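You operate a simulated robot arm through the tools that you are given. There is no shell and no other tool. Be economical: measure what you need, move in short steps, check, and stop when the job is done.

The job below is to be done with a simulated robot arm. You get a single attempt, and the scene is never put back.

TASK
Tighten the copper screw under the clear lid with the red screwdriver.
Fine: stand the screwdriver back in its hole, shut the lid again and leave the other screws alone.

The check looks at the end state, three seconds after you hand in, the way a careful person would. Anything else that was tipped, shoved, dropped, spilled or broken makes it a failure. Lids that push on must go on centred and level and be pressed home; caps that screw on are set level and turned clockwise until they are tight.

THE ROBOT
A 7-joint arm with a fingered hand, fixed in place. Base frame: the origin is at the foot of the arm, x ahead of it, y to its left, z up. Units: cm, degrees, N and s.
Its first joint turns from -69.0 to 172.0 degrees. Payload 5 kg.
Tool frame: the origin (TCP) lies between the finger pads and is the grasp point; the fingertips stand 3.2 cm ahead of it; z points along the fingers, y is the line along which they close. The gripper opens to 16 cm. The gripper's body begins 8.9 cm behind the TCP. The gripper is a hand of 3 fingers: y runs from the thumb to the fingers, the wrist lies at [0, 0, -25.2] in the tool frame, and closing takes about 1.5 s.
Orientation is told as [roll, pitch, yaw] about the base's x, y, z axes, in that order, counted from this pose: with the fingers straight down and closing along the base's y, the tool's x points along the base's -x, its y along +y and its z along -z.

THE INTERFACE
- The arm moves only by the tool servo_tool. Its arguments are lists of equal length, an entry for each row: "offset": the shift along the tool's x, y, z in units of 500 mm (1.0 is 500 mm), a list of three; "delta_rot": the turn, a rotation vector about the tool's x, y, z in units of 90 degrees (1.0 is 90 degrees), a list of three. In form: {"offset": [[dx, dy, dz], ...], "delta_rot": [[rx, ry, rz], ...]}. A call has 1 to 10 rows; each row is the pose to reach, as a shift and turn from the pose commanded when the call began, along the tool's axes at that moment. "gripper" is the opening, from 0 (shut) to 1 (fully open), set as the call begins (left out, the last holds). A call with a number of a shift or a turn outside -1 to 1 is refused whole. Each row takes 0.2 s and may step no farther than 5 cm and 8.6 degrees from the row before; otherwise, or with a gripper value out of range, the whole call is refused. A pose out of reach is approached as far as the arm can. The call stops where the force on the tool passes 40 N (or 10 N more than at its start, if that is more) or the arm is blocked; 0.2 s more then pass. Each finger travels about 10.8 cm/s and halts on what it meets, pressing with about 29 N; the grip force reading is that of the motor and also rises with nothing between the fingers. The clock runs only during rows and for 0.2 s after the last one: add rows that repeat a pose to give the fingers time. It gives the time, the measured TCP pose, the force on the tool (base axes), the opening and the grip force at its end, in the units of the frame above (readings bear some noise), with the torque about the TCP (base axes, N m) and any sound that the robot's microphone picked up.
- Cameras (640 x 400 px; columns grow to the right, rows downward): "scene" is fixed at [40.18, -65.17, 160.05]; the picture's right is [-0.26, -0.97, 0.00], its down [-0.88, 0.24, -0.40] and it looks along [0.39, -0.10, -0.92] (base axes); focal length 361 px, centre (320, 200). "wrist" rides on the gripper at [6.5, -0.4, -11.6] in the tool frame; the picture's right is [0.06, 1.00, 0.00], its down [-0.87, 0.05, -0.49] and it looks along [-0.49, 0.03, 0.87] (tool axes); focal length 261 px, centre (320, 200).
- get_image(camera): a new picture of that camera. The clock stands still meanwhile.
- move_column(by): slides the trunk up (or, below 0, down) by that many cm; the arm rides with it, the base frame stays. It gives what a move gives, with no picture.
- preshape(shape): the hand has 3 fingers and takes this shape, open, in about a second: jaw (thumb against the fingers, like two jaws); tri (thumb and two fingers); tip (a fingertip pinch); poke (one finger out to press); point (the index stretched); flat (the hand flat); cup (the hand cupped); fist (a fist). The gripper value then closes the fingers along that shape, each until it touches; the sizes above hold for jaw. It gives what a move gives, with no picture.
- probe_pixels(camera, pixels): for up to 12 pixels [column, row] of the newest picture of that camera ("zoom" is the newest enlarged one), the place [x, y, z] in the base frame of the surface seen there, good to about 0.2 cm. The clock stands still meanwhile.
- inspect(camera, box): a new picture of the part [left, top, right, bottom] of that camera's present view, enlarged. The clock stands still meanwhile.
- finish_job(): hands the job in; it is judged then, once.

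Work in short steps. Measure before you move; look again where a grasp or a placing could have gone wrong, and mend it. You have 80 turns and 34 pictures in all, those below and enlarged ones among them. Open the gripper and draw the arm clear of the work before you hand the job in, unless the task says otherwise; then end with one line.

The tools are called after ">>>" as name(argument=value, ...) on one line, values as JSON. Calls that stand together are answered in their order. servo_tool: Moves the arm, as the interface text tells. Its arguments: {"type":"object","properties":{"offset":{"type":"array"},"delta_rot":{"type":"array"},"gripper":{"type":"number"}},"required":["offset","delta_rot"]} The other tools are called the same way: move_column (by) slides the trunk up or down; preshape (shape) gives the hand a shape; get_image (camera) takes a picture; probe_pixels (camera, pixels) gives the place of the surface under pixels of a picture; inspect (camera, box) takes an enlarged picture of a part of a camera's view; finish_job () hands the job in.

At the start:

```text
time_s: 0.0
eef_pos: [61.51, -51.14, 116.94]
ee_rot: [0.1, 0.0, 0.0]
contact_force: [0.0, 0.7, 0.5]
ft_torque: [0.0, 0.03, -0.01]
grip_width: 15.97
gripper_force: 0.0
shape: jaw
trunk travel left (down, up): [-55.0, 39.0]
```

scene: 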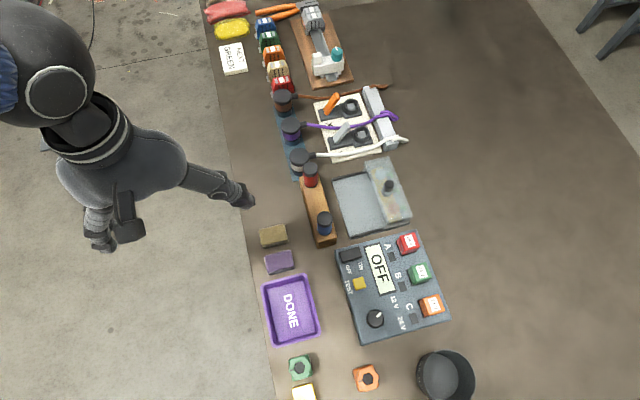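
wrist: 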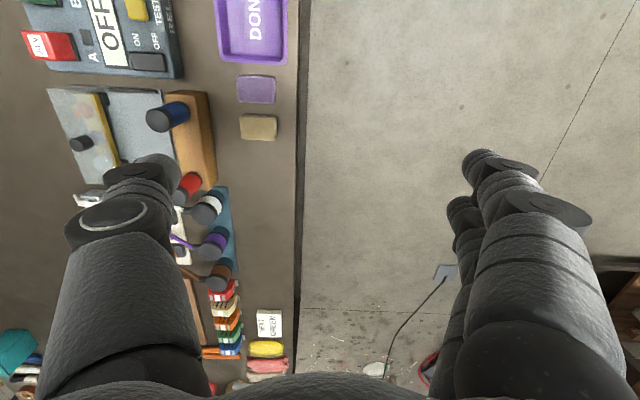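

The clear lid with its knob appears near (388,187), and the wooden block with red and blue screwdrivers near (315,205). I'll enlarge that part.

>>> inspect(camera="scene", box=[280, 140, 424, 250])

```text
3.64 times, centred on (352, 195) of scene
```

zoom: 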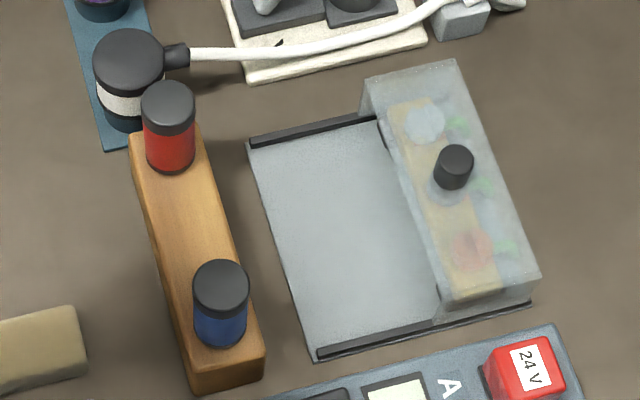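

The clear cover seems to sit between two black rails, so it probably slides toward the robot; a copper screw shows at zoom (470,250). I'll measure the key points.

>>> probe_pixels(camera="zoom", pixels=[[167, 95], [168, 150], [220, 285], [453, 160], [470, 250], [425, 120], [370, 85], [450, 65], [535, 280], [445, 300], [330, 230], [255, 145]])

>>> probe_pixels(camera="zoom", pixels=[[320, 355], [430, 320], [380, 120], [200, 180], [140, 140], [200, 390], [262, 355], [520, 305], [130, 50], [300, 220], [500, 350], [480, 50]])

```text
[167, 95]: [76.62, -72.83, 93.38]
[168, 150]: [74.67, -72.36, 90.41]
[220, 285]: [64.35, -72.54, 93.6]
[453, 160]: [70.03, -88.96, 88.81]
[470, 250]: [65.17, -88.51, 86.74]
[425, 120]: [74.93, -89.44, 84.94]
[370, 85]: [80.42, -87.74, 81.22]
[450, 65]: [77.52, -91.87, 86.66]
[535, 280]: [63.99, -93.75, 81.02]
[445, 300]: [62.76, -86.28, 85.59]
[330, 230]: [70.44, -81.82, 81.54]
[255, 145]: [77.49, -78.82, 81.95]
```

```text
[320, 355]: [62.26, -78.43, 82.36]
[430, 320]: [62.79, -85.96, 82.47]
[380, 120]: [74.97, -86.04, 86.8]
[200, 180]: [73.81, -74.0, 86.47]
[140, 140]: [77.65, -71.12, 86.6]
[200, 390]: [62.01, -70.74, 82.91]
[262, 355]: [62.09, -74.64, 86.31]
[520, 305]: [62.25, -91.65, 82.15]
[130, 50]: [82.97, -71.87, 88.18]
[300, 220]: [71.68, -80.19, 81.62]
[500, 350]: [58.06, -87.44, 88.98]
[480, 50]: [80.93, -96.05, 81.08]
```

The cover (x 63–77, y −86 to −92.5, top z 86.7) runs on rails along y, with free plate on the +y side; its knob is at about (70,−89,88.8). I'll go high above the knob to test reach.

>>> servo_tool(offset=[[-0.019, -0.083, 0.027], [-0.038, -0.166, 0.053], [-0.057, -0.249, 0.08], [-0.076, -0.332, 0.107], [-0.094, -0.416, 0.133], [-0.113, -0.499, 0.16], [-0.132, -0.582, 0.187], [-0.151, -0.665, 0.213], [-0.17, -0.748, 0.24], [-0.17, -0.748, 0.24]], delta_rot=[[0, 0, 0], [0, 0, 0], [0, 0, 0], [0, 0, 0], [0, 0, 0], [0, 0, 0], [0, 0, 0], [0, 0, 0], [0, 0, 0], [0, 0, 0]], gripper=0.4)

```text
time_s: 2.2
eef_pos: [69.74, -88.56, 105.2]
ee_rot: [0.0, -0.1, 0.0]
contact_force: [0.2, 0.0, 0.4]
ft_torque: [-0.06, 0.02, -0.02]
grip_width: 6.44
gripper_force: 0.0
shape: jaw
trunk travel left (down, up): [-55.0, 39.0]
```

Reach is fine here. Take a wrist picture to see the cover and knob from above.

>>> get_image(camera="wrist")

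>>> get_image(camera="scene")

```text
30 pictures are left
```

wrist: 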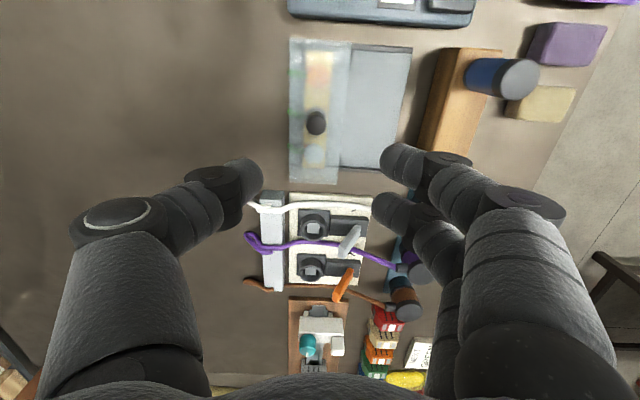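

```text
29 pictures are left
```

scene: 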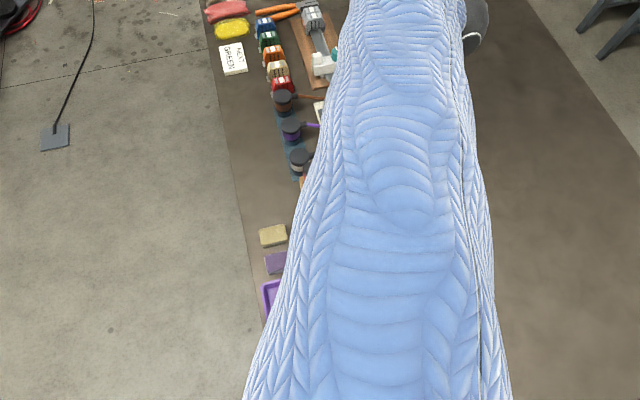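

The wrist view shows the knob at (316,123), the cover from (290,40) to (345,183). I'll measure these from here.

>>> inspect(camera="wrist", box=[260, 20, 500, 195])

>>> probe_pixels(camera="wrist", pixels=[[316, 118], [316, 130], [290, 42], [345, 45], [337, 180], [290, 180], [410, 50], [380, 165], [313, 157], [318, 65], [500, 75], [370, 100]])

```text
2.29 times, centred on (380, 108) of wrist
```

zoom: 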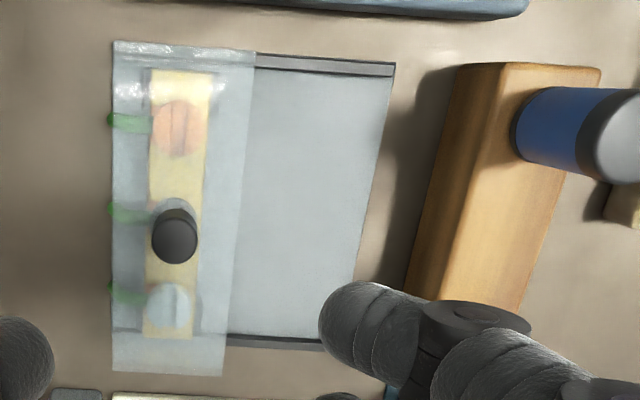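

```text
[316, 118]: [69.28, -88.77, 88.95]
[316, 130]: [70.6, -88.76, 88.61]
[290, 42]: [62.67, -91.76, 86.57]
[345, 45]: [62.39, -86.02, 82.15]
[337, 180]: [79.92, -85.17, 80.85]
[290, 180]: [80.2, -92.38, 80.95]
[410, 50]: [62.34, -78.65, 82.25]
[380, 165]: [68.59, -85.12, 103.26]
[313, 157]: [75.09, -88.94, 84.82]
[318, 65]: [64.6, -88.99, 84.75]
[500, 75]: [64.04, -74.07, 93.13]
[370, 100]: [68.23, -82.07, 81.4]
```

The knob centre is (69.9,−88.8), top z 88.9, with the cover top at 86.7. I lower so the fingertips end about 0.7 cm above the cover (TCP z 90.6).

>>> servo_tool(offset=[[-0.001, -0.005, 0.08], [-0.002, -0.005, 0.16], [-0.003, -0.005, 0.24], [-0.003, -0.005, 0.28], [-0.003, -0.005, 0.292], [-0.003, -0.005, 0.292]], delta_rot=[[0, 0, 0], [0, 0, 0], [0, 0, 0], [0, 0, 0], [0, 0, 0], [0, 0, 0]])

```text
time_s: 3.6
eef_pos: [70.04, -88.98, 90.21]
ee_rot: [-0.1, 0.0, 0.0]
contact_force: [0.6, -0.4, 0.1]
ft_torque: [0.0, 0.02, 0.01]
grip_width: 6.43
gripper_force: 0.0
shape: jaw
trunk travel left (down, up): [-55.0, 39.0]
```

Good, no contact. Close on the knob.

>>> servo_tool(offset=[[0, 0, 0], [0, 0, 0], [0, 0, 0], [0, 0, 0], [0, 0, 0]], delta_rot=[[0, 0, 0], [0, 0, 0], [0, 0, 0], [0, 0, 0], [0, 0, 0]], gripper=0.0)

>>> get_image(camera="wrist")

```text
time_s: 4.8
eef_pos: [70.09, -88.99, 90.24]
ee_rot: [0.0, 0.1, 0.1]
contact_force: [0.9, 0.3, -2.9]
ft_torque: [0.06, -0.02, 0.0]
grip_width: 0.83
gripper_force: 28.9
shape: jaw
trunk travel left (down, up): [-55.0, 39.0]
```

```text
27 pictures are left
```

wrist: 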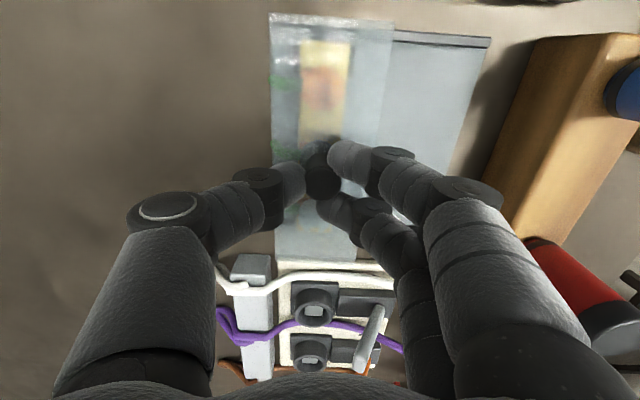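

The knob is gripped. Before sliding 7 cm toward +y, I check the finger heights against the red screwdriver (top z 93.4 at y −72.5).

>>> probe_pixels(camera="wrist", pixels=[[470, 195], [497, 200], [500, 260], [545, 320], [400, 160], [410, 225], [420, 290], [540, 370], [585, 300], [620, 320]])

```text
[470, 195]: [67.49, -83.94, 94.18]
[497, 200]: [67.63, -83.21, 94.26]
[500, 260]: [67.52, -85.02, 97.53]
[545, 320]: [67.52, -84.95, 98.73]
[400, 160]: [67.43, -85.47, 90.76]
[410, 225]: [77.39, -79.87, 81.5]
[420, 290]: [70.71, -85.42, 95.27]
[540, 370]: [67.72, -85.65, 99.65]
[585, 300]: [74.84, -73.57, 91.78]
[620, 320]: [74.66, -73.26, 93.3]
```

Finger's outer edge is at y −83; after sliding it stays at about −75.5, clear of the screwdriver edge (−74). Slide the cover +y 3 cm first.

>>> servo_tool(offset=[[0, 0.01, 0], [0, 0.02, 0], [0, 0.03, 0], [0, 0.04, 0], [0, 0.05, 0], [0, 0.06, 0]], delta_rot=[[0, 0, 0], [0, 0, 0], [0, 0, 0], [0, 0, 0], [0, 0, 0], [0, 0, 0]])

>>> get_image(camera="wrist")

```text
time_s: 6.2
eef_pos: [70.13, -85.86, 90.12]
ee_rot: [0.1, 0.1, -0.1]
contact_force: [-4.3, -0.3, -8.1]
ft_torque: [0.04, 0.1, 0.02]
grip_width: 0.85
gripper_force: 29.0
shape: jaw
trunk travel left (down, up): [-55.0, 39.0]
```

```text
26 pictures are left
```

wrist: 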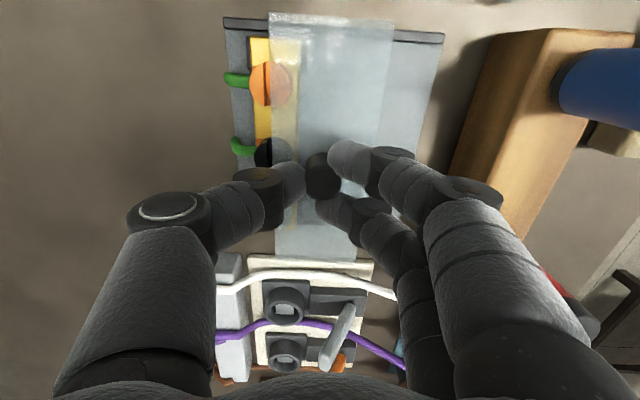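

The cover slides, exposing the copper and black screws. Continue another 4.3 cm.

>>> servo_tool(offset=[[0, 0.01, 0], [0, 0.02, 0], [0, 0.03, 0], [0, 0.04, 0], [0, 0.05, 0], [0, 0.06, 0], [0, 0.07, 0], [0, 0.078, 0], [0, 0.086, 0]], delta_rot=[[0, 0, 0], [0, 0, 0], [0, 0, 0], [0, 0, 0], [0, 0, 0], [0, 0, 0], [0, 0, 0], [0, 0, 0], [0, 0, 0]])

>>> get_image(camera="wrist")

```text
time_s: 8.2
eef_pos: [70.18, -81.85, 90.22]
ee_rot: [-0.1, 0.0, 0.0]
contact_force: [-2.9, -7.0, -12.9]
ft_torque: [-0.11, 0.04, 0.06]
grip_width: 0.8
gripper_force: 29.4
shape: jaw
trunk travel left (down, up): [-55.0, 39.0]
```

```text
25 pictures are left
```

wrist: 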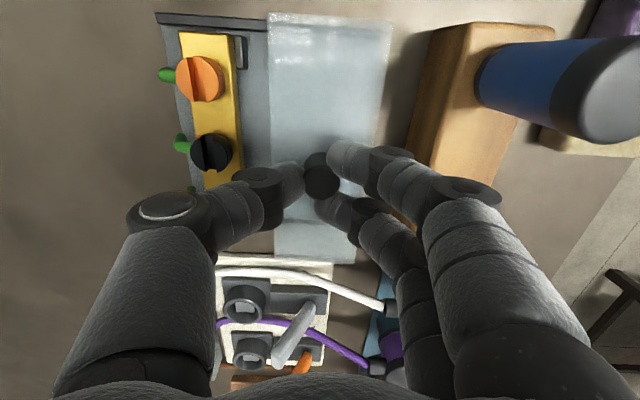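

The cover is fully open (at its stop) and the screws are bare. I open slightly and rise straight up.

>>> servo_tool(offset=[[0, 0, 0], [0, 0, 0], [0, 0, 0], [0, 0, -0.02], [0, 0, -0.06], [0, 0, -0.14], [0, 0, -0.22], [0, 0, -0.3]], delta_rot=[[0, 0, 0], [0, 0, 0], [0, 0, 0], [0, 0, 0], [0, 0, 0], [0, 0, 0], [0, 0, 0], [0, 0, 0]], gripper=0.2)

>>> get_image(camera="wrist")

```text
time_s: 10.0
eef_pos: [70.02, -81.1, 105.48]
ee_rot: [-0.1, 0.0, 0.0]
contact_force: [-0.7, 0.3, 0.5]
ft_torque: [-0.04, 0.0, -0.01]
grip_width: 3.17
gripper_force: 0.1
shape: jaw
trunk travel left (down, up): [-55.0, 39.0]
```

```text
24 pictures are left
```

wrist: 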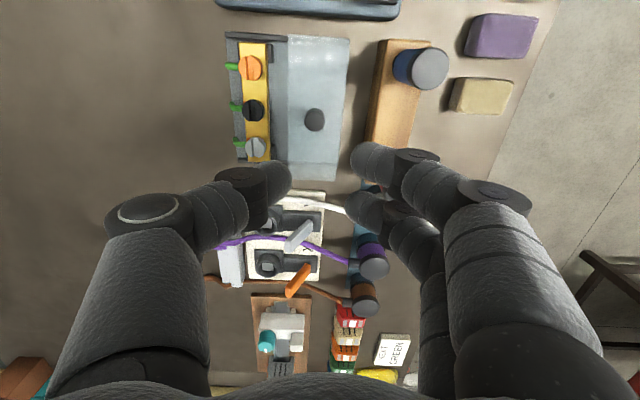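

Now measure the copper screw (251,68) and neighbours in enlarged view.

>>> inspect(camera="wrist", box=[215, 25, 311, 85])

>>> probe_pixels(camera="wrist", pixels=[[240, 68], [251, 57], [251, 68], [262, 68], [251, 79], [254, 110], [255, 147], [262, 90], [314, 115], [270, 45]])

```text
6.67 times, centred on (263, 55) of wrist
```

zoom: 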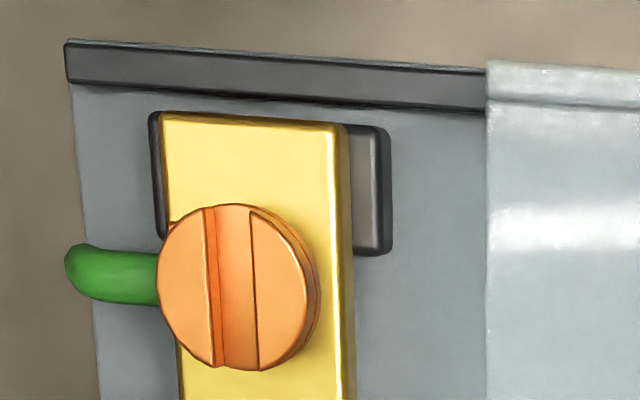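

```text
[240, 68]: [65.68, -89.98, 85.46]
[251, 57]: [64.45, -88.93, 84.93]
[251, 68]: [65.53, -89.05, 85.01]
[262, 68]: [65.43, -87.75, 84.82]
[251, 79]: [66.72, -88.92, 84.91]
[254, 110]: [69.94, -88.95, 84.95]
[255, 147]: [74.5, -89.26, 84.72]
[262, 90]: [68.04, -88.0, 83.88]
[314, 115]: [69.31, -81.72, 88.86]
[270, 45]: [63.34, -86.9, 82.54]
```

Refine the screw's centre, slot and height from the enlarged picture.

>>> probe_pixels(camera="zoom", pixels=[[165, 287], [300, 287], [232, 212], [232, 360], [232, 287], [190, 287], [280, 287], [215, 230], [215, 350], [252, 230], [252, 350], [340, 380]])

```text
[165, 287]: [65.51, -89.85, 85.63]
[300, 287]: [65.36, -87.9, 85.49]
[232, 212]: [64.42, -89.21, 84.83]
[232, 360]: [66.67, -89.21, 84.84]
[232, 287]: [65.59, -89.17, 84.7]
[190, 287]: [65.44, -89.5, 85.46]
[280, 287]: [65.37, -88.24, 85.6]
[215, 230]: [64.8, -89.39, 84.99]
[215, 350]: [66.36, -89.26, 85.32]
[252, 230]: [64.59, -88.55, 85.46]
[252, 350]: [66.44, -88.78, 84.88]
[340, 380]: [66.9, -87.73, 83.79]
```

Screw centre ≈ (65.5,−88.9), head top z 85.5, slot along x. Now I move above the red screwdriver while turning the wrist counter-clockwise (−80°), so there is room to turn clockwise later.

>>> servo_tool(offset=[[-0.012, 0.017, 0], [-0.024, 0.034, 0], [-0.036, 0.051, 0], [-0.048, 0.068, 0], [-0.06, 0.085, 0], [-0.072, 0.102, 0], [-0.084, 0.119, 0], [-0.096, 0.136, 0], [-0.104, 0.153, 0], [-0.112, 0.17, 0]], delta_rot=[[0, 0, -0.09], [0, 0, -0.18], [0, 0, -0.27], [0, 0, -0.36], [0, 0, -0.45], [0, 0, -0.54], [0, 0, -0.63], [0, 0, -0.72], [0, 0, -0.81], [0, 0, -0.9]], gripper=0.4)

>>> get_image(camera="wrist")

```text
time_s: 12.2
eef_pos: [75.8, -72.74, 105.2]
ee_rot: [0.0, 0.0, 81.1]
contact_force: [-0.1, -0.1, 0.4]
ft_torque: [-0.05, 0.01, -0.01]
grip_width: 6.34
gripper_force: 0.1
shape: jaw
trunk travel left (down, up): [-55.0, 39.0]
```

```text
22 pictures are left
```

wrist: 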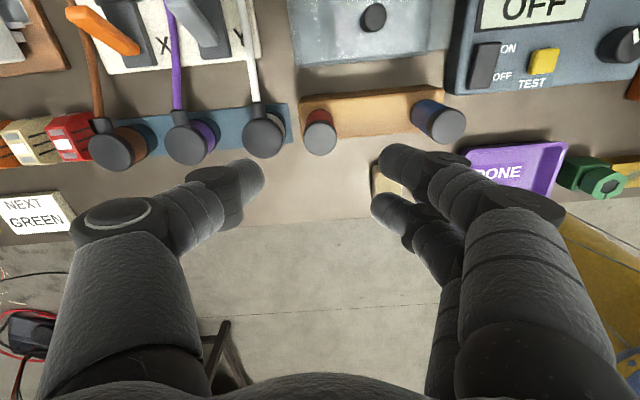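

The wrist turned freely to yaw 81. The red screwdriver's top is at (320,138); measure it and the white plug (263,138) beside it.

>>> inspect(camera="wrist", box=[230, 80, 410, 195])

>>> probe_pixels(camera="wrist", pixels=[[320, 138], [306, 138], [334, 138], [320, 126], [320, 151], [319, 114], [263, 138], [276, 138], [263, 153], [245, 138], [340, 115], [437, 125]])

```text
3.48 times, centred on (320, 138) of wrist
```

zoom: 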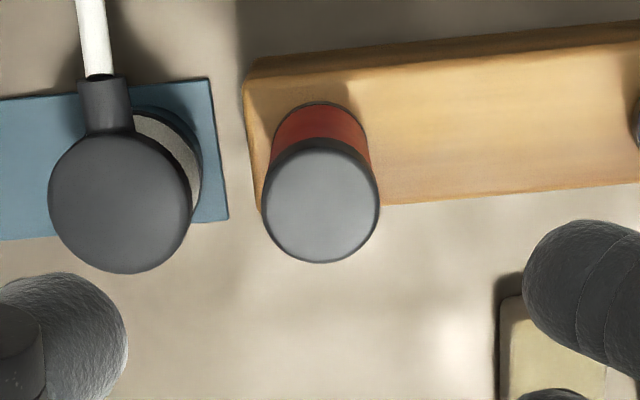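

```text
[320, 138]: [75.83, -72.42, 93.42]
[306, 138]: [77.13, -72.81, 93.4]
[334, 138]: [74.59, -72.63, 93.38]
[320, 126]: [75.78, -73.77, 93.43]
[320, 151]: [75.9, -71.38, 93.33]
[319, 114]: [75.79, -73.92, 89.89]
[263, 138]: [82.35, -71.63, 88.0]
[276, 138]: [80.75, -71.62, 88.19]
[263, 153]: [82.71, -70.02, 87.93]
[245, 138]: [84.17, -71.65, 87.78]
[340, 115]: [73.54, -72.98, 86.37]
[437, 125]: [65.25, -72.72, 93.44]
```

Driver centre ≈ (75.85,−72.45), diameter ~3.1, top z 93.4; the plug's top (z 88, edge x 80.6) is near the thumb, so fingertips stay above 88.2. I narrow the opening and lower to TCP z 91.5.

>>> servo_tool(offset=[[-0.0057, 0, 0], [-0.0057, 0, 0.06], [-0.0057, 0, 0.14], [-0.0057, 0, 0.2], [-0.0057, 0, 0.25], [-0.0057, 0, 0.274], [-0.0057, 0, 0.274]], delta_rot=[[0, 0, 0], [0, 0, 0], [0, 0, 0], [0, 0, 0], [0, 0, 0], [0, 0, 0], [0, 0, 0]], gripper=0.29)

>>> get_image(camera="wrist")

```text
time_s: 13.8
eef_pos: [75.8, -72.79, 91.56]
ee_rot: [0.0, 0.0, 81.0]
contact_force: [0.0, 1.0, 0.0]
ft_torque: [-0.02, 0.03, -0.01]
grip_width: 4.66
gripper_force: 0.2
shape: jaw
trunk travel left (down, up): [-55.0, 39.0]
```

```text
20 pictures are left
```

wrist: 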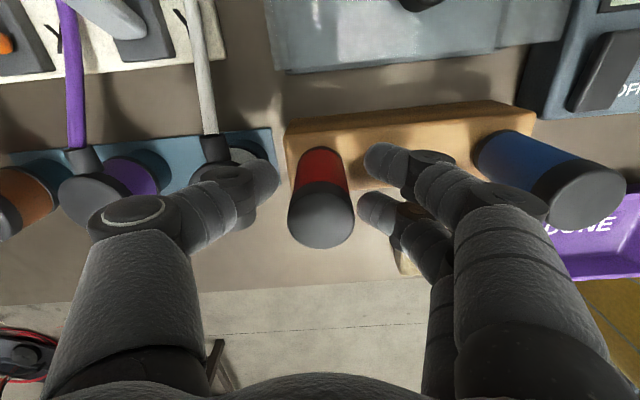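

The driver sits centred between the pads (top at (321,219), as predicted for a centred grasp). Close.

>>> servo_tool(offset=[[0, 0, 0], [0, 0, 0], [0, 0, 0], [0, 0, 0], [0, 0, 0]], delta_rot=[[0, 0, 0], [0, 0, 0], [0, 0, 0], [0, 0, 0], [0, 0, 0]], gripper=0.0)

```text
time_s: 15.0
eef_pos: [75.9, -72.86, 91.64]
ee_rot: [0.0, 0.0, 81.0]
contact_force: [0.0, -0.1, -0.3]
ft_torque: [0.0, 0.0, -0.03]
grip_width: 1.62
gripper_force: 29.1
shape: jaw
trunk travel left (down, up): [-55.0, 39.0]
```

Gripped. Lift straight up by 9 cm.

>>> servo_tool(offset=[[0, 0, -0.01], [0, 0, -0.03], [0, 0, -0.06], [0, 0, -0.09], [0, 0, -0.12], [0, 0, -0.15], [0, 0, -0.18], [0, 0, -0.18]], delta_rot=[[0, 0, 0], [0, 0, 0], [0, 0, 0], [0, 0, 0], [0, 0, 0], [0, 0, 0], [0, 0, 0], [0, 0, 0]])

>>> get_image(camera="wrist")

>>> get_image(camera="scene")

```text
time_s: 16.8
eef_pos: [75.75, -72.99, 100.59]
ee_rot: [0.1, 0.0, 81.0]
contact_force: [0.2, 0.0, -1.7]
ft_torque: [0.04, -0.03, 0.05]
grip_width: 1.6
gripper_force: 29.2
shape: jaw
trunk travel left (down, up): [-55.0, 39.0]
```

```text
19 pictures are left
```

wrist: 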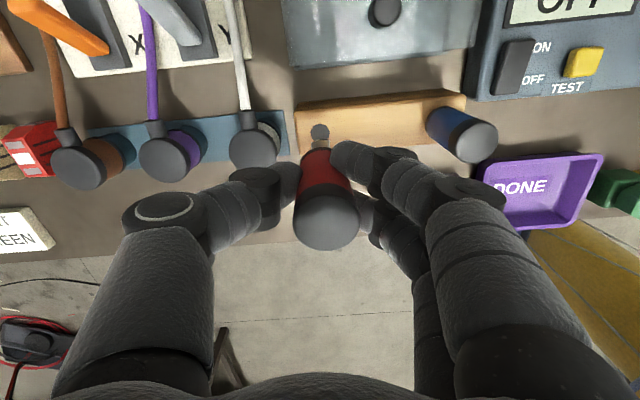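

```text
18 pictures are left
```

scene: 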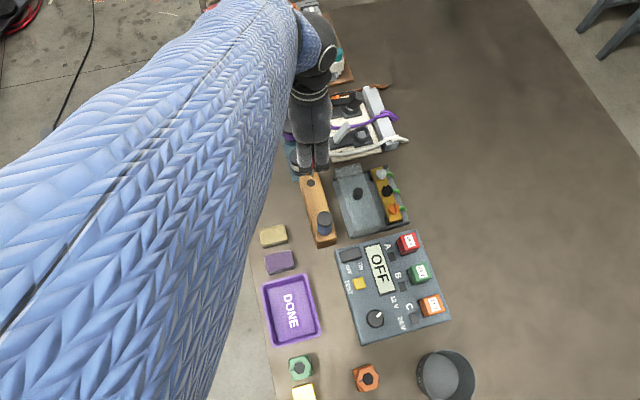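

The driver is out; its shaft shows at (320,142) and the hole at (320,131). Enlarge to see the blade.

>>> inspect(camera="wrist", box=[280, 105, 376, 165])

>>> probe_pixels(camera="zoom", pixels=[[265, 175], [265, 150], [265, 225], [265, 275], [268, 300], [225, 175], [310, 175]])

```text
6.67 times, centred on (328, 135) of wrist
```

zoom: 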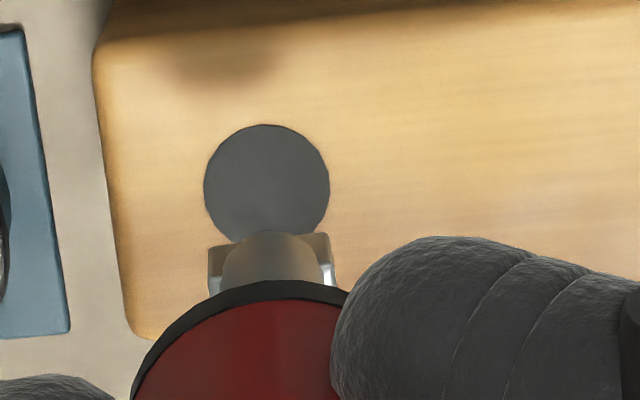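

```text
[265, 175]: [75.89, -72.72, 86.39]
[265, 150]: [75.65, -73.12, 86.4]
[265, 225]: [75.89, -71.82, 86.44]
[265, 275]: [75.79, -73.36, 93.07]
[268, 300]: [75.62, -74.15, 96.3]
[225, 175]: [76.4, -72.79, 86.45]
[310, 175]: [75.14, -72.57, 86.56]
```

The blade lies parallel to the block (base x), matching the slot. Now I measure where the driver axis is relative to the TCP by probing its top face and blade.

>>> probe_pixels(camera="wrist", pixels=[[300, 220], [327, 220], [354, 220], [327, 200], [327, 240], [312, 143], [330, 142]])

>>> probe_pixels(camera="zoom", pixels=[[213, 265], [328, 250], [240, 262], [300, 262], [268, 245], [213, 253], [330, 265], [268, 262]])

```text
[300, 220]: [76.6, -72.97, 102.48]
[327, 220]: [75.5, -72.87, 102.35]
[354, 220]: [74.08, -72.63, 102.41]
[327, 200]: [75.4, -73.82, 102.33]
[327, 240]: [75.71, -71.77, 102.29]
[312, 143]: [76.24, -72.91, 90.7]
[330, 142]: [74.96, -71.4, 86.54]
```

```text
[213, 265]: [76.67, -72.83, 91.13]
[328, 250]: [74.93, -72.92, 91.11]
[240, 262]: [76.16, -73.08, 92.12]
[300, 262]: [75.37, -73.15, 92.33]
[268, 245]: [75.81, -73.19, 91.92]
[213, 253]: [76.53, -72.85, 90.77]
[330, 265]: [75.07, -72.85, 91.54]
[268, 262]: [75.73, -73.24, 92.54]
```

Blade tip ≈ (75.8,−72.8), about 10 cm below the TCP, nearly vertical. I carry it over the copper screw, staying above the lid knob (z 88.9).

>>> servo_tool(offset=[[0, 0, -0.03], [0.06, 0.026, -0.03], [0.12, 0.053, -0.03], [0.18, 0.079, -0.03], [0.24, 0.105, -0.03], [0.3, 0.131, -0.03], [0.35, 0.1534, -0.03], [0.35, 0.1534, -0.03]], delta_rot=[[0, 0, 0], [0, 0, 0], [0, 0, 0], [0, 0, 0], [0, 0, 0], [0, 0, 0], [0, 0, 0], [0, 0, 0]])

>>> inspect(camera="wrist", box=[256, 95, 384, 175])

```text
time_s: 18.6
eef_pos: [65.35, -88.75, 102.24]
ee_rot: [0.0, 0.0, 81.1]
contact_force: [0.3, -0.5, -0.9]
ft_torque: [-0.03, 0.01, 0.02]
grip_width: 1.62
gripper_force: 29.0
shape: jaw
trunk travel left (down, up): [-55.0, 39.0]
```

```text
5.00 times, centred on (320, 135) of wrist
```

zoom: 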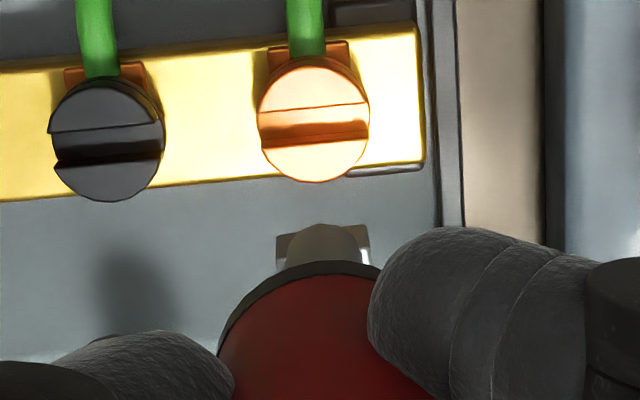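

Blade and slot are parallel. The screw centre projects about 0.3 cm further in −y and 0.15 in +x than the tip, so I correct and lower to just above the head.

>>> servo_tool(offset=[[0.0048, -0.0044, 0.02], [0.0048, -0.0044, 0.05], [0.0048, -0.0044, 0.08], [0.0048, -0.0044, 0.11], [0.0048, -0.0044, 0.12], [0.0048, -0.0044, 0.12]], delta_rot=[[0, 0, 0], [0, 0, 0], [0, 0, 0], [0, 0, 0], [0, 0, 0], [0, 0, 0]])

>>> inspect(camera="wrist", box=[256, 95, 384, 175])

```text
time_s: 20.0
eef_pos: [65.65, -89.09, 96.12]
ee_rot: [0.0, -0.1, 81.0]
contact_force: [0.7, 0.0, -0.8]
ft_torque: [0.03, 0.01, -0.02]
grip_width: 1.63
gripper_force: 28.9
shape: jaw
trunk travel left (down, up): [-55.0, 39.0]
```

```text
5.00 times, centred on (320, 135) of wrist
```

zoom: 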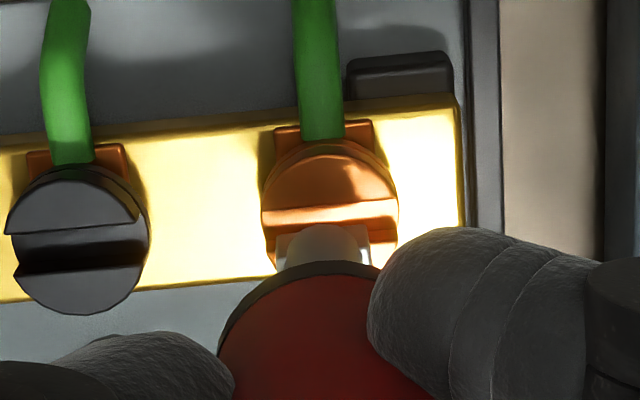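

Rows match (slot ≈225 vs predicted 223); the screw is 8 zoom px to the right, so shift 0.14 cm along tool y and lower into the slot gently.

>>> servo_tool(offset=[[0, 0.0028, 0], [0, 0.0028, 0.008], [0, 0.0028, 0.014], [0, 0.0028, 0.018], [0, 0.0028, 0.022], [0, 0.0028, 0.026], [0, 0.0028, 0.026]], delta_rot=[[0, 0, 0], [0, 0, 0], [0, 0, 0], [0, 0, 0], [0, 0, 0], [0, 0, 0], [0, 0, 0]])

>>> inspect(camera="wrist", box=[256, 95, 384, 175])

```text
time_s: 21.6
eef_pos: [65.62, -89.06, 95.07]
ee_rot: [-0.1, 0.1, 80.9]
contact_force: [1.7, -0.3, 9.1]
ft_torque: [-0.05, 0.0, -0.02]
grip_width: 1.59
gripper_force: 29.3
shape: jaw
trunk travel left (down, up): [-55.0, 39.0]
```

```text
5.00 times, centred on (320, 135) of wrist
```

zoom: 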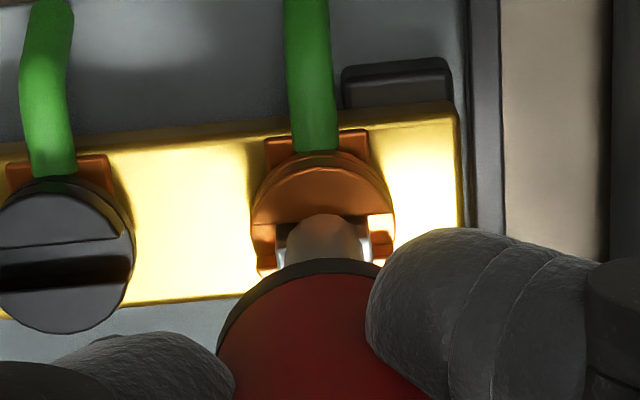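

Contact at 9 N with the blade sitting in the slot. Turn clockwise ~30° with slight extra press and watch torque.

>>> servo_tool(offset=[[0, 0, 0.002], [0, 0, 0.002], [0, 0, 0.003], [0, 0, 0.003], [0, 0, 0.004]], delta_rot=[[0, 0, 0.06], [0, 0, 0.12], [0, 0, 0.18], [0, 0, 0.25], [0, 0, 0.33]])

>>> inspect(camera="wrist", box=[256, 95, 384, 175])

```text
time_s: 22.8
eef_pos: [65.53, -88.95, 94.9]
ee_rot: [0.0, 0.0, 51.3]
contact_force: [2.2, -2.1, 22.3]
ft_torque: [-0.08, -0.05, 0.0]
grip_width: 1.73
gripper_force: 29.3
shape: jaw
trunk travel left (down, up): [-55.0, 39.0]
```

```text
5.00 times, centred on (320, 135) of wrist
```

zoom: 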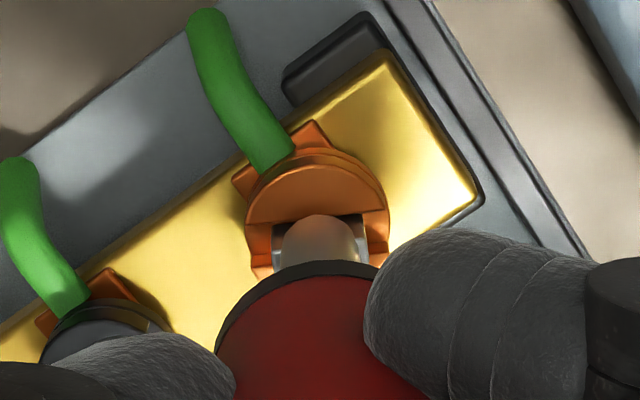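

The screw turns with the blade (slot stays aligned with it while the strip rotates). Continue clockwise 75° without more press.

>>> servo_tool(offset=[[0, 0, 0], [0, 0, 0], [0, 0, 0], [0, 0, 0], [0, 0, 0], [0, 0, 0], [0, 0, 0], [0, 0, 0], [0, 0, 0], [0, 0, 0]], delta_rot=[[0, 0, 0.09], [0, 0, 0.18], [0, 0, 0.27], [0, 0, 0.36], [0, 0, 0.45], [0, 0, 0.54], [0, 0, 0.63], [0, 0, 0.72], [0, 0, 0.81], [0, 0, 0.9]])

```text
time_s: 25.0
eef_pos: [65.36, -88.81, 94.72]
ee_rot: [0.0, 0.0, -29.8]
contact_force: [-2.1, 2.1, 21.8]
ft_torque: [0.15, -0.02, 0.55]
grip_width: 1.81
gripper_force: 29.0
shape: jaw
trunk travel left (down, up): [-55.0, 39.0]
```

Torque is now 0.55 N·m; resistance is starting. Look at whether the screw still follows.

>>> inspect(camera="wrist", box=[256, 95, 384, 175])

```text
5.00 times, centred on (320, 135) of wrist
```

zoom: 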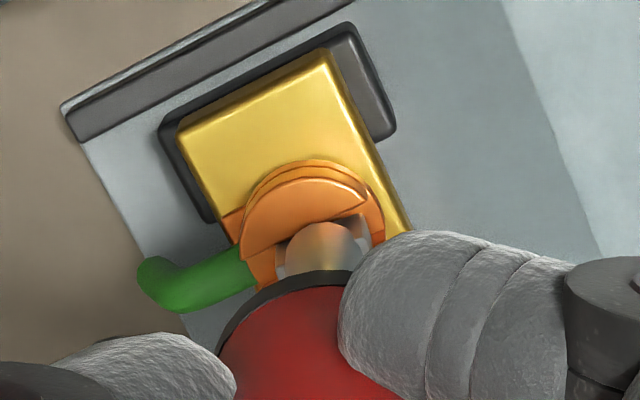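

The slot lags the hand by about 20°, so the screw may have hit its end, with the handle slipping. Turn another 30° to see whether torque stays at the slip level.

>>> servo_tool(offset=[[0, 0, 0], [0, 0, 0], [0, 0, 0], [0, 0, 0], [0, 0, 0]], delta_rot=[[0, 0, 0.07], [0, 0, 0.14], [0, 0, 0.21], [0, 0, 0.28], [0, 0, 0.34]])

>>> inspect(camera="wrist", box=[256, 95, 384, 175])

```text
time_s: 26.2
eef_pos: [65.41, -89.12, 94.52]
ee_rot: [0.0, 0.0, -60.4]
contact_force: [0.8, 0.6, 6.0]
ft_torque: [0.02, -0.11, 0.07]
grip_width: 1.48
gripper_force: 29.1
shape: jaw
trunk travel left (down, up): [-55.0, 39.0]
```

```text
5.00 times, centred on (320, 135) of wrist
```

zoom: 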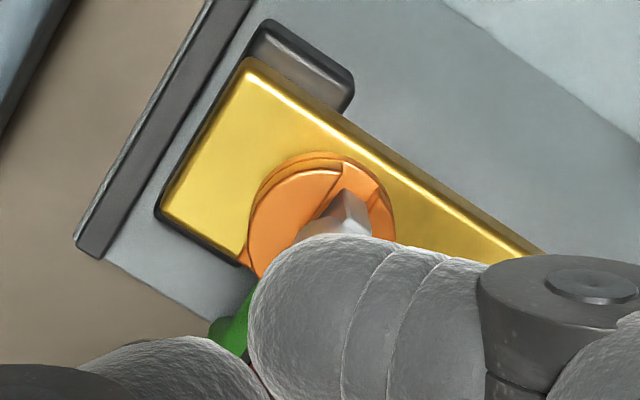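

The slot stood still in the world while the hand turned, so the screw has stopped; but the grip looks changed. Check the whole view.

>>> get_image(camera="wrist")

```text
10 pictures are left
```

wrist: 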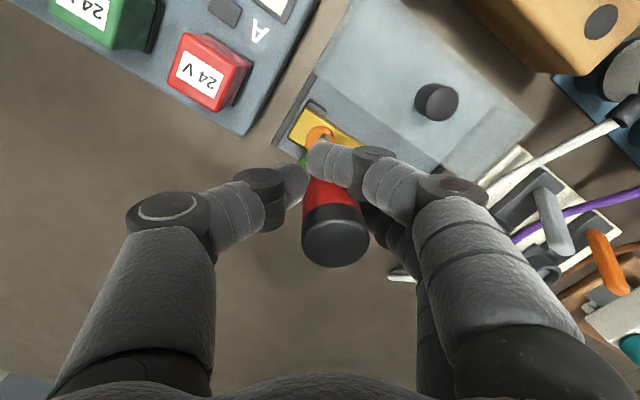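

The handle's top is now at (335,240), shifted from (327,220): it has tilted/slid in the grip. Probe its pose.

>>> probe_pixels(camera="wrist", pixels=[[305, 240], [335, 240], [365, 240], [335, 222], [335, 262], [330, 190], [318, 188], [348, 190], [322, 134], [310, 132]])

>>> probe_pixels(camera="zoom", pixels=[[345, 200], [345, 225], [330, 228], [300, 190], [375, 195], [340, 170], [280, 230]])

```text
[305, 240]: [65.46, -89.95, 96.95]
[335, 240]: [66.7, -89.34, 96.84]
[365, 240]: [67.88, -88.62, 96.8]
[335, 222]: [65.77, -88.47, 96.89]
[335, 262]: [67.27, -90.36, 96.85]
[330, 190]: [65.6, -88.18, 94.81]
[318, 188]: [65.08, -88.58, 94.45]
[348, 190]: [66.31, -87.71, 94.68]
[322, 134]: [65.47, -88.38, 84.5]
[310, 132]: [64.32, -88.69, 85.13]
```

```text
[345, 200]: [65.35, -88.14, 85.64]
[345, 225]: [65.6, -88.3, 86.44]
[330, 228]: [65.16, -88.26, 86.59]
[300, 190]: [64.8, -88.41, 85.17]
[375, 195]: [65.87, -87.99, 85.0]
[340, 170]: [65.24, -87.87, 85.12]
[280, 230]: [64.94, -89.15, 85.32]
```

The screw stalled at 0.55 N·m after about a 95° turn and its slot no longer moves, so it is tight. The handle tilted ~6° in the grip; I lift straight out of the slot, then turn the wrist back.

>>> servo_tool(offset=[[0, 0, -0.01], [0, 0, -0.03], [0, 0, -0.07], [0, 0, -0.12], [0, 0, -0.17], [0, 0, -0.2], [0, 0, -0.2]], delta_rot=[[0, 0, 0], [0, 0, 0], [0, 0, 0], [0, 0, 0], [0, 0, 0], [0, 0, 0], [0, 0, 0]])

>>> servo_tool(offset=[[0, 0, 0], [0, 0, 0], [0, 0, 0], [0, 0, 0], [0, 0, 0], [0, 0, 0], [0, 0, 0], [0, 0, 0], [0, 0, 0]], delta_rot=[[0, 0, -0.09], [0, 0, -0.18], [0, 0, -0.27], [0, 0, -0.36], [0, 0, -0.45], [0, 0, -0.54], [0, 0, -0.63], [0, 0, -0.72], [0, 0, -0.8]])

>>> servo_tool(offset=[[0, 0, 0], [0, 0, 0], [0, 0, 0], [0, 0, 0], [0, 0, 0], [0, 0, 0], [0, 0, 0], [0, 0, 0], [0, 0, 0]], delta_rot=[[0, 0, -0.09], [0, 0, -0.18], [0, 0, -0.27], [0, 0, -0.36], [0, 0, -0.45], [0, 0, -0.54], [0, 0, -0.63], [0, 0, -0.72], [0, 0, -0.77]])

>>> get_image(camera="wrist")

```text
time_s: 27.8
eef_pos: [65.51, -88.91, 104.49]
ee_rot: [0.1, 0.1, -60.3]
contact_force: [-0.1, 0.3, -1.3]
ft_torque: [0.0, 0.04, -0.02]
grip_width: 1.41
gripper_force: 28.2
shape: jaw
trunk travel left (down, up): [-55.0, 39.0]
```

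```text
time_s: 29.8
eef_pos: [65.66, -89.13, 104.73]
ee_rot: [0.1, 0.0, 11.8]
contact_force: [0.2, 0.6, -1.9]
ft_torque: [-0.03, 0.01, 0.01]
grip_width: 1.38
gripper_force: 28.7
shape: jaw
trunk travel left (down, up): [-55.0, 39.0]
```

```text
time_s: 31.8
eef_pos: [65.62, -88.96, 104.54]
ee_rot: [0.0, 0.0, 81.1]
contact_force: [-0.4, 0.5, -1.1]
ft_torque: [0.0, -0.01, 0.04]
grip_width: 1.4
gripper_force: 28.7
shape: jaw
trunk travel left (down, up): [-55.0, 39.0]
```

```text
9 pictures are left
```

wrist: 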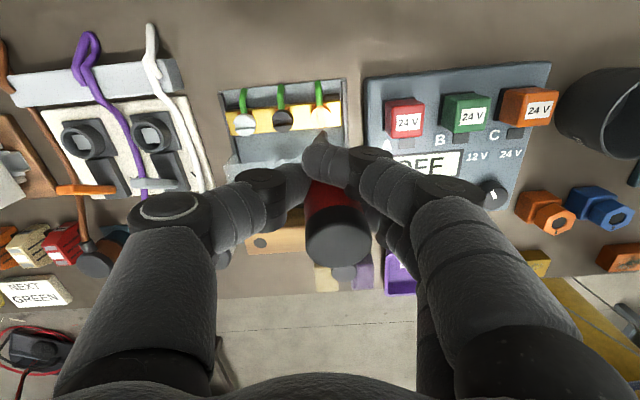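

The driver is still held; top at (338,240), blade near (322,138). Probe blade, top and the three screw heads for comparison.

>>> probe_pixels(camera="wrist", pixels=[[338, 220], [338, 240], [338, 262], [306, 240], [370, 240], [322, 134], [322, 138], [324, 142], [319, 136], [321, 109], [282, 116], [244, 119]])

>>> inspect(camera="wrist", box=[225, 85, 385, 185])

```text
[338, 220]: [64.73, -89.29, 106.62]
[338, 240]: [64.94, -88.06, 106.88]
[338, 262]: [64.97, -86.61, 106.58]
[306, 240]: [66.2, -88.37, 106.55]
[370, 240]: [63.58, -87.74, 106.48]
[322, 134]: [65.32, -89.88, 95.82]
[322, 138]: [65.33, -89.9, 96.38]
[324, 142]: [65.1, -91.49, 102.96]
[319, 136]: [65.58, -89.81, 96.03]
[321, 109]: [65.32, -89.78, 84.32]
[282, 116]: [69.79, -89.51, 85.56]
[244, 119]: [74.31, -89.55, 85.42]
```

```text
4.00 times, centred on (305, 135) of wrist
```

zoom: 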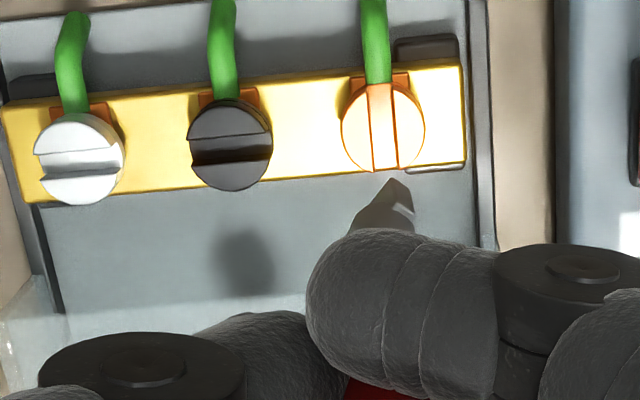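

The copper slot is now turned 90° (now along y). I probe the head heights and blade tip in this enlarged view to compute the driver's tilt.

>>> probe_pixels(camera="zoom", pixels=[[80, 138], [80, 185], [225, 120], [235, 178], [355, 128], [413, 128], [398, 186], [388, 190], [408, 195], [400, 205], [380, 218], [384, 130]])

```text
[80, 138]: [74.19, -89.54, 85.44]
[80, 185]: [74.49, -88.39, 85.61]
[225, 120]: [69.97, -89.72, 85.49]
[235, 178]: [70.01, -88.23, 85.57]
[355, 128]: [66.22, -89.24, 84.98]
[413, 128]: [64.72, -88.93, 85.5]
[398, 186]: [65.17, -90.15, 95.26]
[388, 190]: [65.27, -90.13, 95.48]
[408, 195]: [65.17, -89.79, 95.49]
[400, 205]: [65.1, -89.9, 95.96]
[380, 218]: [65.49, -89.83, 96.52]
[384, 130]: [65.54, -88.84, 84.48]
```

Others' heads read z 85.5 and copper's 85.2, i.e. it has gone down. The driver leans ~9.5° toward −y and ~1.5° in x, so I tilt the hand to make it upright while moving over its hole at (75.8,−72.55).

>>> servo_tool(offset=[[-0.02, -0.01, 0], [-0.07, -0.033, 0], [-0.13, -0.062, 0], [-0.19, -0.091, 0], [-0.25, -0.119, 0], [-0.31, -0.148, 0], [-0.346, -0.165, 0], [-0.346, -0.165, 0.02], [-0.346, -0.165, 0.02]], delta_rot=[[-0.012, -0.035, 0], [-0.024, -0.07, 0], [-0.033, -0.102, 0], [-0.033, -0.102, 0], [-0.033, -0.102, 0], [-0.033, -0.102, 0], [-0.033, -0.102, 0], [-0.033, -0.102, 0], [-0.033, -0.102, 0]])

>>> get_image(camera="wrist")

```text
time_s: 33.8
eef_pos: [76.38, -73.18, 103.68]
ee_rot: [3.0, -9.2, 80.7]
contact_force: [-0.3, 0.4, -0.8]
ft_torque: [0.0, -0.02, -0.01]
grip_width: 1.38
gripper_force: 28.7
shape: jaw
trunk travel left (down, up): [-55.0, 39.0]
```

```text
7 pictures are left
```

wrist: 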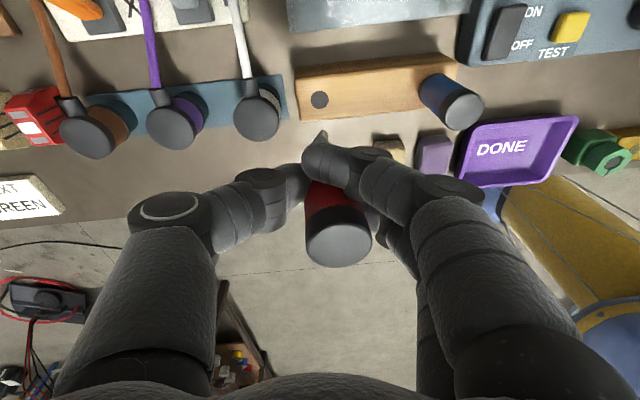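

Check the driver's uprightness: probe top face, blade tip and the hole (320,100).

>>> probe_pixels(camera="wrist", pixels=[[339, 224], [339, 242], [339, 260], [310, 242], [368, 242], [323, 133], [322, 137], [320, 141], [325, 138], [320, 100], [312, 100], [327, 100]])

>>> inspect(camera="wrist", box=[280, 85, 376, 145])

```text
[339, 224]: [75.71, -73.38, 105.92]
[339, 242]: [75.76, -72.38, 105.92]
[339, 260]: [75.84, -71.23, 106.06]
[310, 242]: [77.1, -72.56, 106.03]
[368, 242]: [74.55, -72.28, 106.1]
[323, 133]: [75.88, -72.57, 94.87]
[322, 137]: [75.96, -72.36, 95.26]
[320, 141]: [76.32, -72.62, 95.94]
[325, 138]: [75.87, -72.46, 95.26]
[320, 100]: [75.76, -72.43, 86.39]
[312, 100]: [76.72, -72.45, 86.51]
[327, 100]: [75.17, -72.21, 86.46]
```

```text
6.67 times, centred on (328, 115) of wrist
```

zoom: 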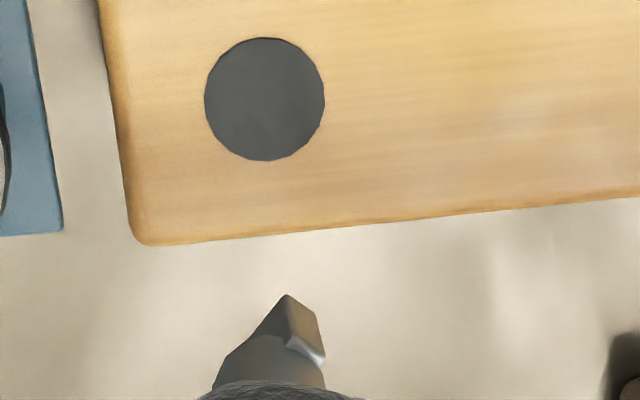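

Nearly upright (top centre (75.8,−72.35), tip ≈ (75.9,−72.5)). Probe finer on the blade corners and the hole's rim.

>>> probe_pixels(camera="zoom", pixels=[[287, 300], [315, 320], [320, 358], [292, 345], [270, 320], [245, 345], [225, 375], [320, 375], [208, 100], [322, 100], [265, 42], [265, 157]])

```text
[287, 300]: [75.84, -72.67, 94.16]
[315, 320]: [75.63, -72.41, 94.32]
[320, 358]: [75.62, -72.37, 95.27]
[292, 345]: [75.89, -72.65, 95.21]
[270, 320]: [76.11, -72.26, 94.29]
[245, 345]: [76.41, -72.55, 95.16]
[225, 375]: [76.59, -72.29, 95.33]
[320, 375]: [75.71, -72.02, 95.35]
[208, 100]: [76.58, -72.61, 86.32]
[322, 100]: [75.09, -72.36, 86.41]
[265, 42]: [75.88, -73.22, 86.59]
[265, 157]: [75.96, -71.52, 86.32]
```

Blade geometry suggests the tip centre is ≈ (76.2,−72.0) while the top is (75.8,−72.35): a remaining tilt of ~2.5°. I correct tilt, align with the hole (75.83,−72.4) and lower to about 1 cm above it.

>>> servo_tool(offset=[[-0.0005, 0.001, 0.0015], [0.004, 0, 0.03], [0.01, -0.002, 0.06], [0.0165, -0.004, 0.09], [0.0215, -0.0055, 0.118], [0.0232, -0.0062, 0.128], [0.0232, -0.0062, 0.128]], delta_rot=[[-0.01, 0.01, 0], [-0.0194, 0.0199, 0], [-0.0194, 0.0199, 0], [-0.0194, 0.0199, 0], [-0.0194, 0.0199, 0], [-0.0194, 0.0199, 0], [-0.0194, 0.0199, 0]])

>>> inspect(camera="wrist", box=[272, 90, 384, 160])

```text
time_s: 35.4
eef_pos: [76.31, -73.24, 97.1]
ee_rot: [4.8, -7.3, 80.9]
contact_force: [0.9, -0.2, -0.5]
ft_torque: [-0.01, -0.02, 0.0]
grip_width: 1.39
gripper_force: 28.9
shape: jaw
trunk travel left (down, up): [-55.0, 39.0]
```

```text
5.71 times, centred on (328, 125) of wrist
```

zoom: 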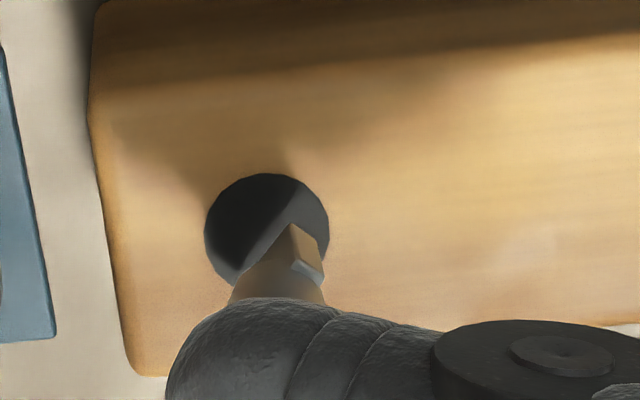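

The blade is just above the hole. Probe its corners and the hole's rim to check centring.

>>> probe_pixels(camera="zoom", pixels=[[291, 228], [312, 240], [318, 262], [285, 236], [265, 255], [245, 278], [235, 292], [322, 292], [200, 236], [333, 236], [266, 168], [345, 300]])

```text
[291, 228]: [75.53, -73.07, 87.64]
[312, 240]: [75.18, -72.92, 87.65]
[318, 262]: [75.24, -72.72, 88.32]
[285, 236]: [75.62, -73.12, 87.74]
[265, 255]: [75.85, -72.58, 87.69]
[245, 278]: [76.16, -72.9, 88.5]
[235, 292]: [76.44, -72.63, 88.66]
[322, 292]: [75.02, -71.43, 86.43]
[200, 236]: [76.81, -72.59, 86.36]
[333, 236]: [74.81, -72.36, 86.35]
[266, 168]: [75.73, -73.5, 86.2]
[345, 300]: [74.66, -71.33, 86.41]
```

Tip centre ≈ (75.88,−72.4) against hole (75.8,−72.5): within ~0.1. Nudge and lower 2.5 cm, watching the force.

>>> servo_tool(offset=[[0.0008, 0.0013, 0], [0.002, 0.0006, 0.01], [0.0033, -0.0002, 0.02], [0.0046, -0.001, 0.03], [0.0059, -0.002, 0.04], [0.0072, -0.0028, 0.0494]], delta_rot=[[0, 0, 0], [0, 0, 0], [0, 0, 0], [0, 0, 0], [0, 0, 0], [0, 0, 0]])

```text
time_s: 36.8
eef_pos: [76.2, -73.35, 94.5]
ee_rot: [4.8, -7.3, 80.9]
contact_force: [-0.2, 1.1, -1.2]
ft_torque: [-0.04, 0.01, -0.01]
grip_width: 1.38
gripper_force: 29.0
shape: jaw
trunk travel left (down, up): [-55.0, 39.0]
```

No force with the tip below the block's top, so it is in the hole. Lower another 3.2 cm.

>>> servo_tool(offset=[[0.0016, -0.001, 0.0126], [0.0033, -0.0021, 0.0253], [0.0049, -0.0031, 0.038], [0.0065, -0.0042, 0.05], [0.0074, -0.0047, 0.057], [0.0082, -0.0052, 0.0632]], delta_rot=[[0, 0, 0], [0, 0, 0], [0, 0, 0], [0, 0, 0], [0, 0, 0], [0, 0, 0]])

>>> get_image(camera="wrist")

```text
time_s: 38.2
eef_pos: [76.15, -73.4, 91.38]
ee_rot: [4.8, -7.4, 80.8]
contact_force: [-0.6, 0.0, -1.3]
ft_torque: [0.0, -0.01, 0.01]
grip_width: 1.37
gripper_force: 29.3
shape: jaw
trunk travel left (down, up): [-55.0, 39.0]
```

```text
4 pictures are left
```

wrist: 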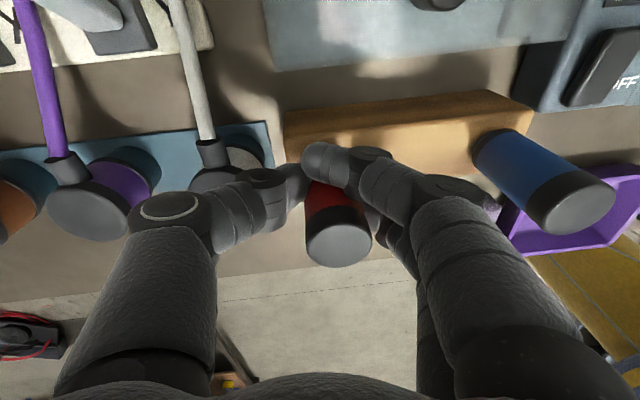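

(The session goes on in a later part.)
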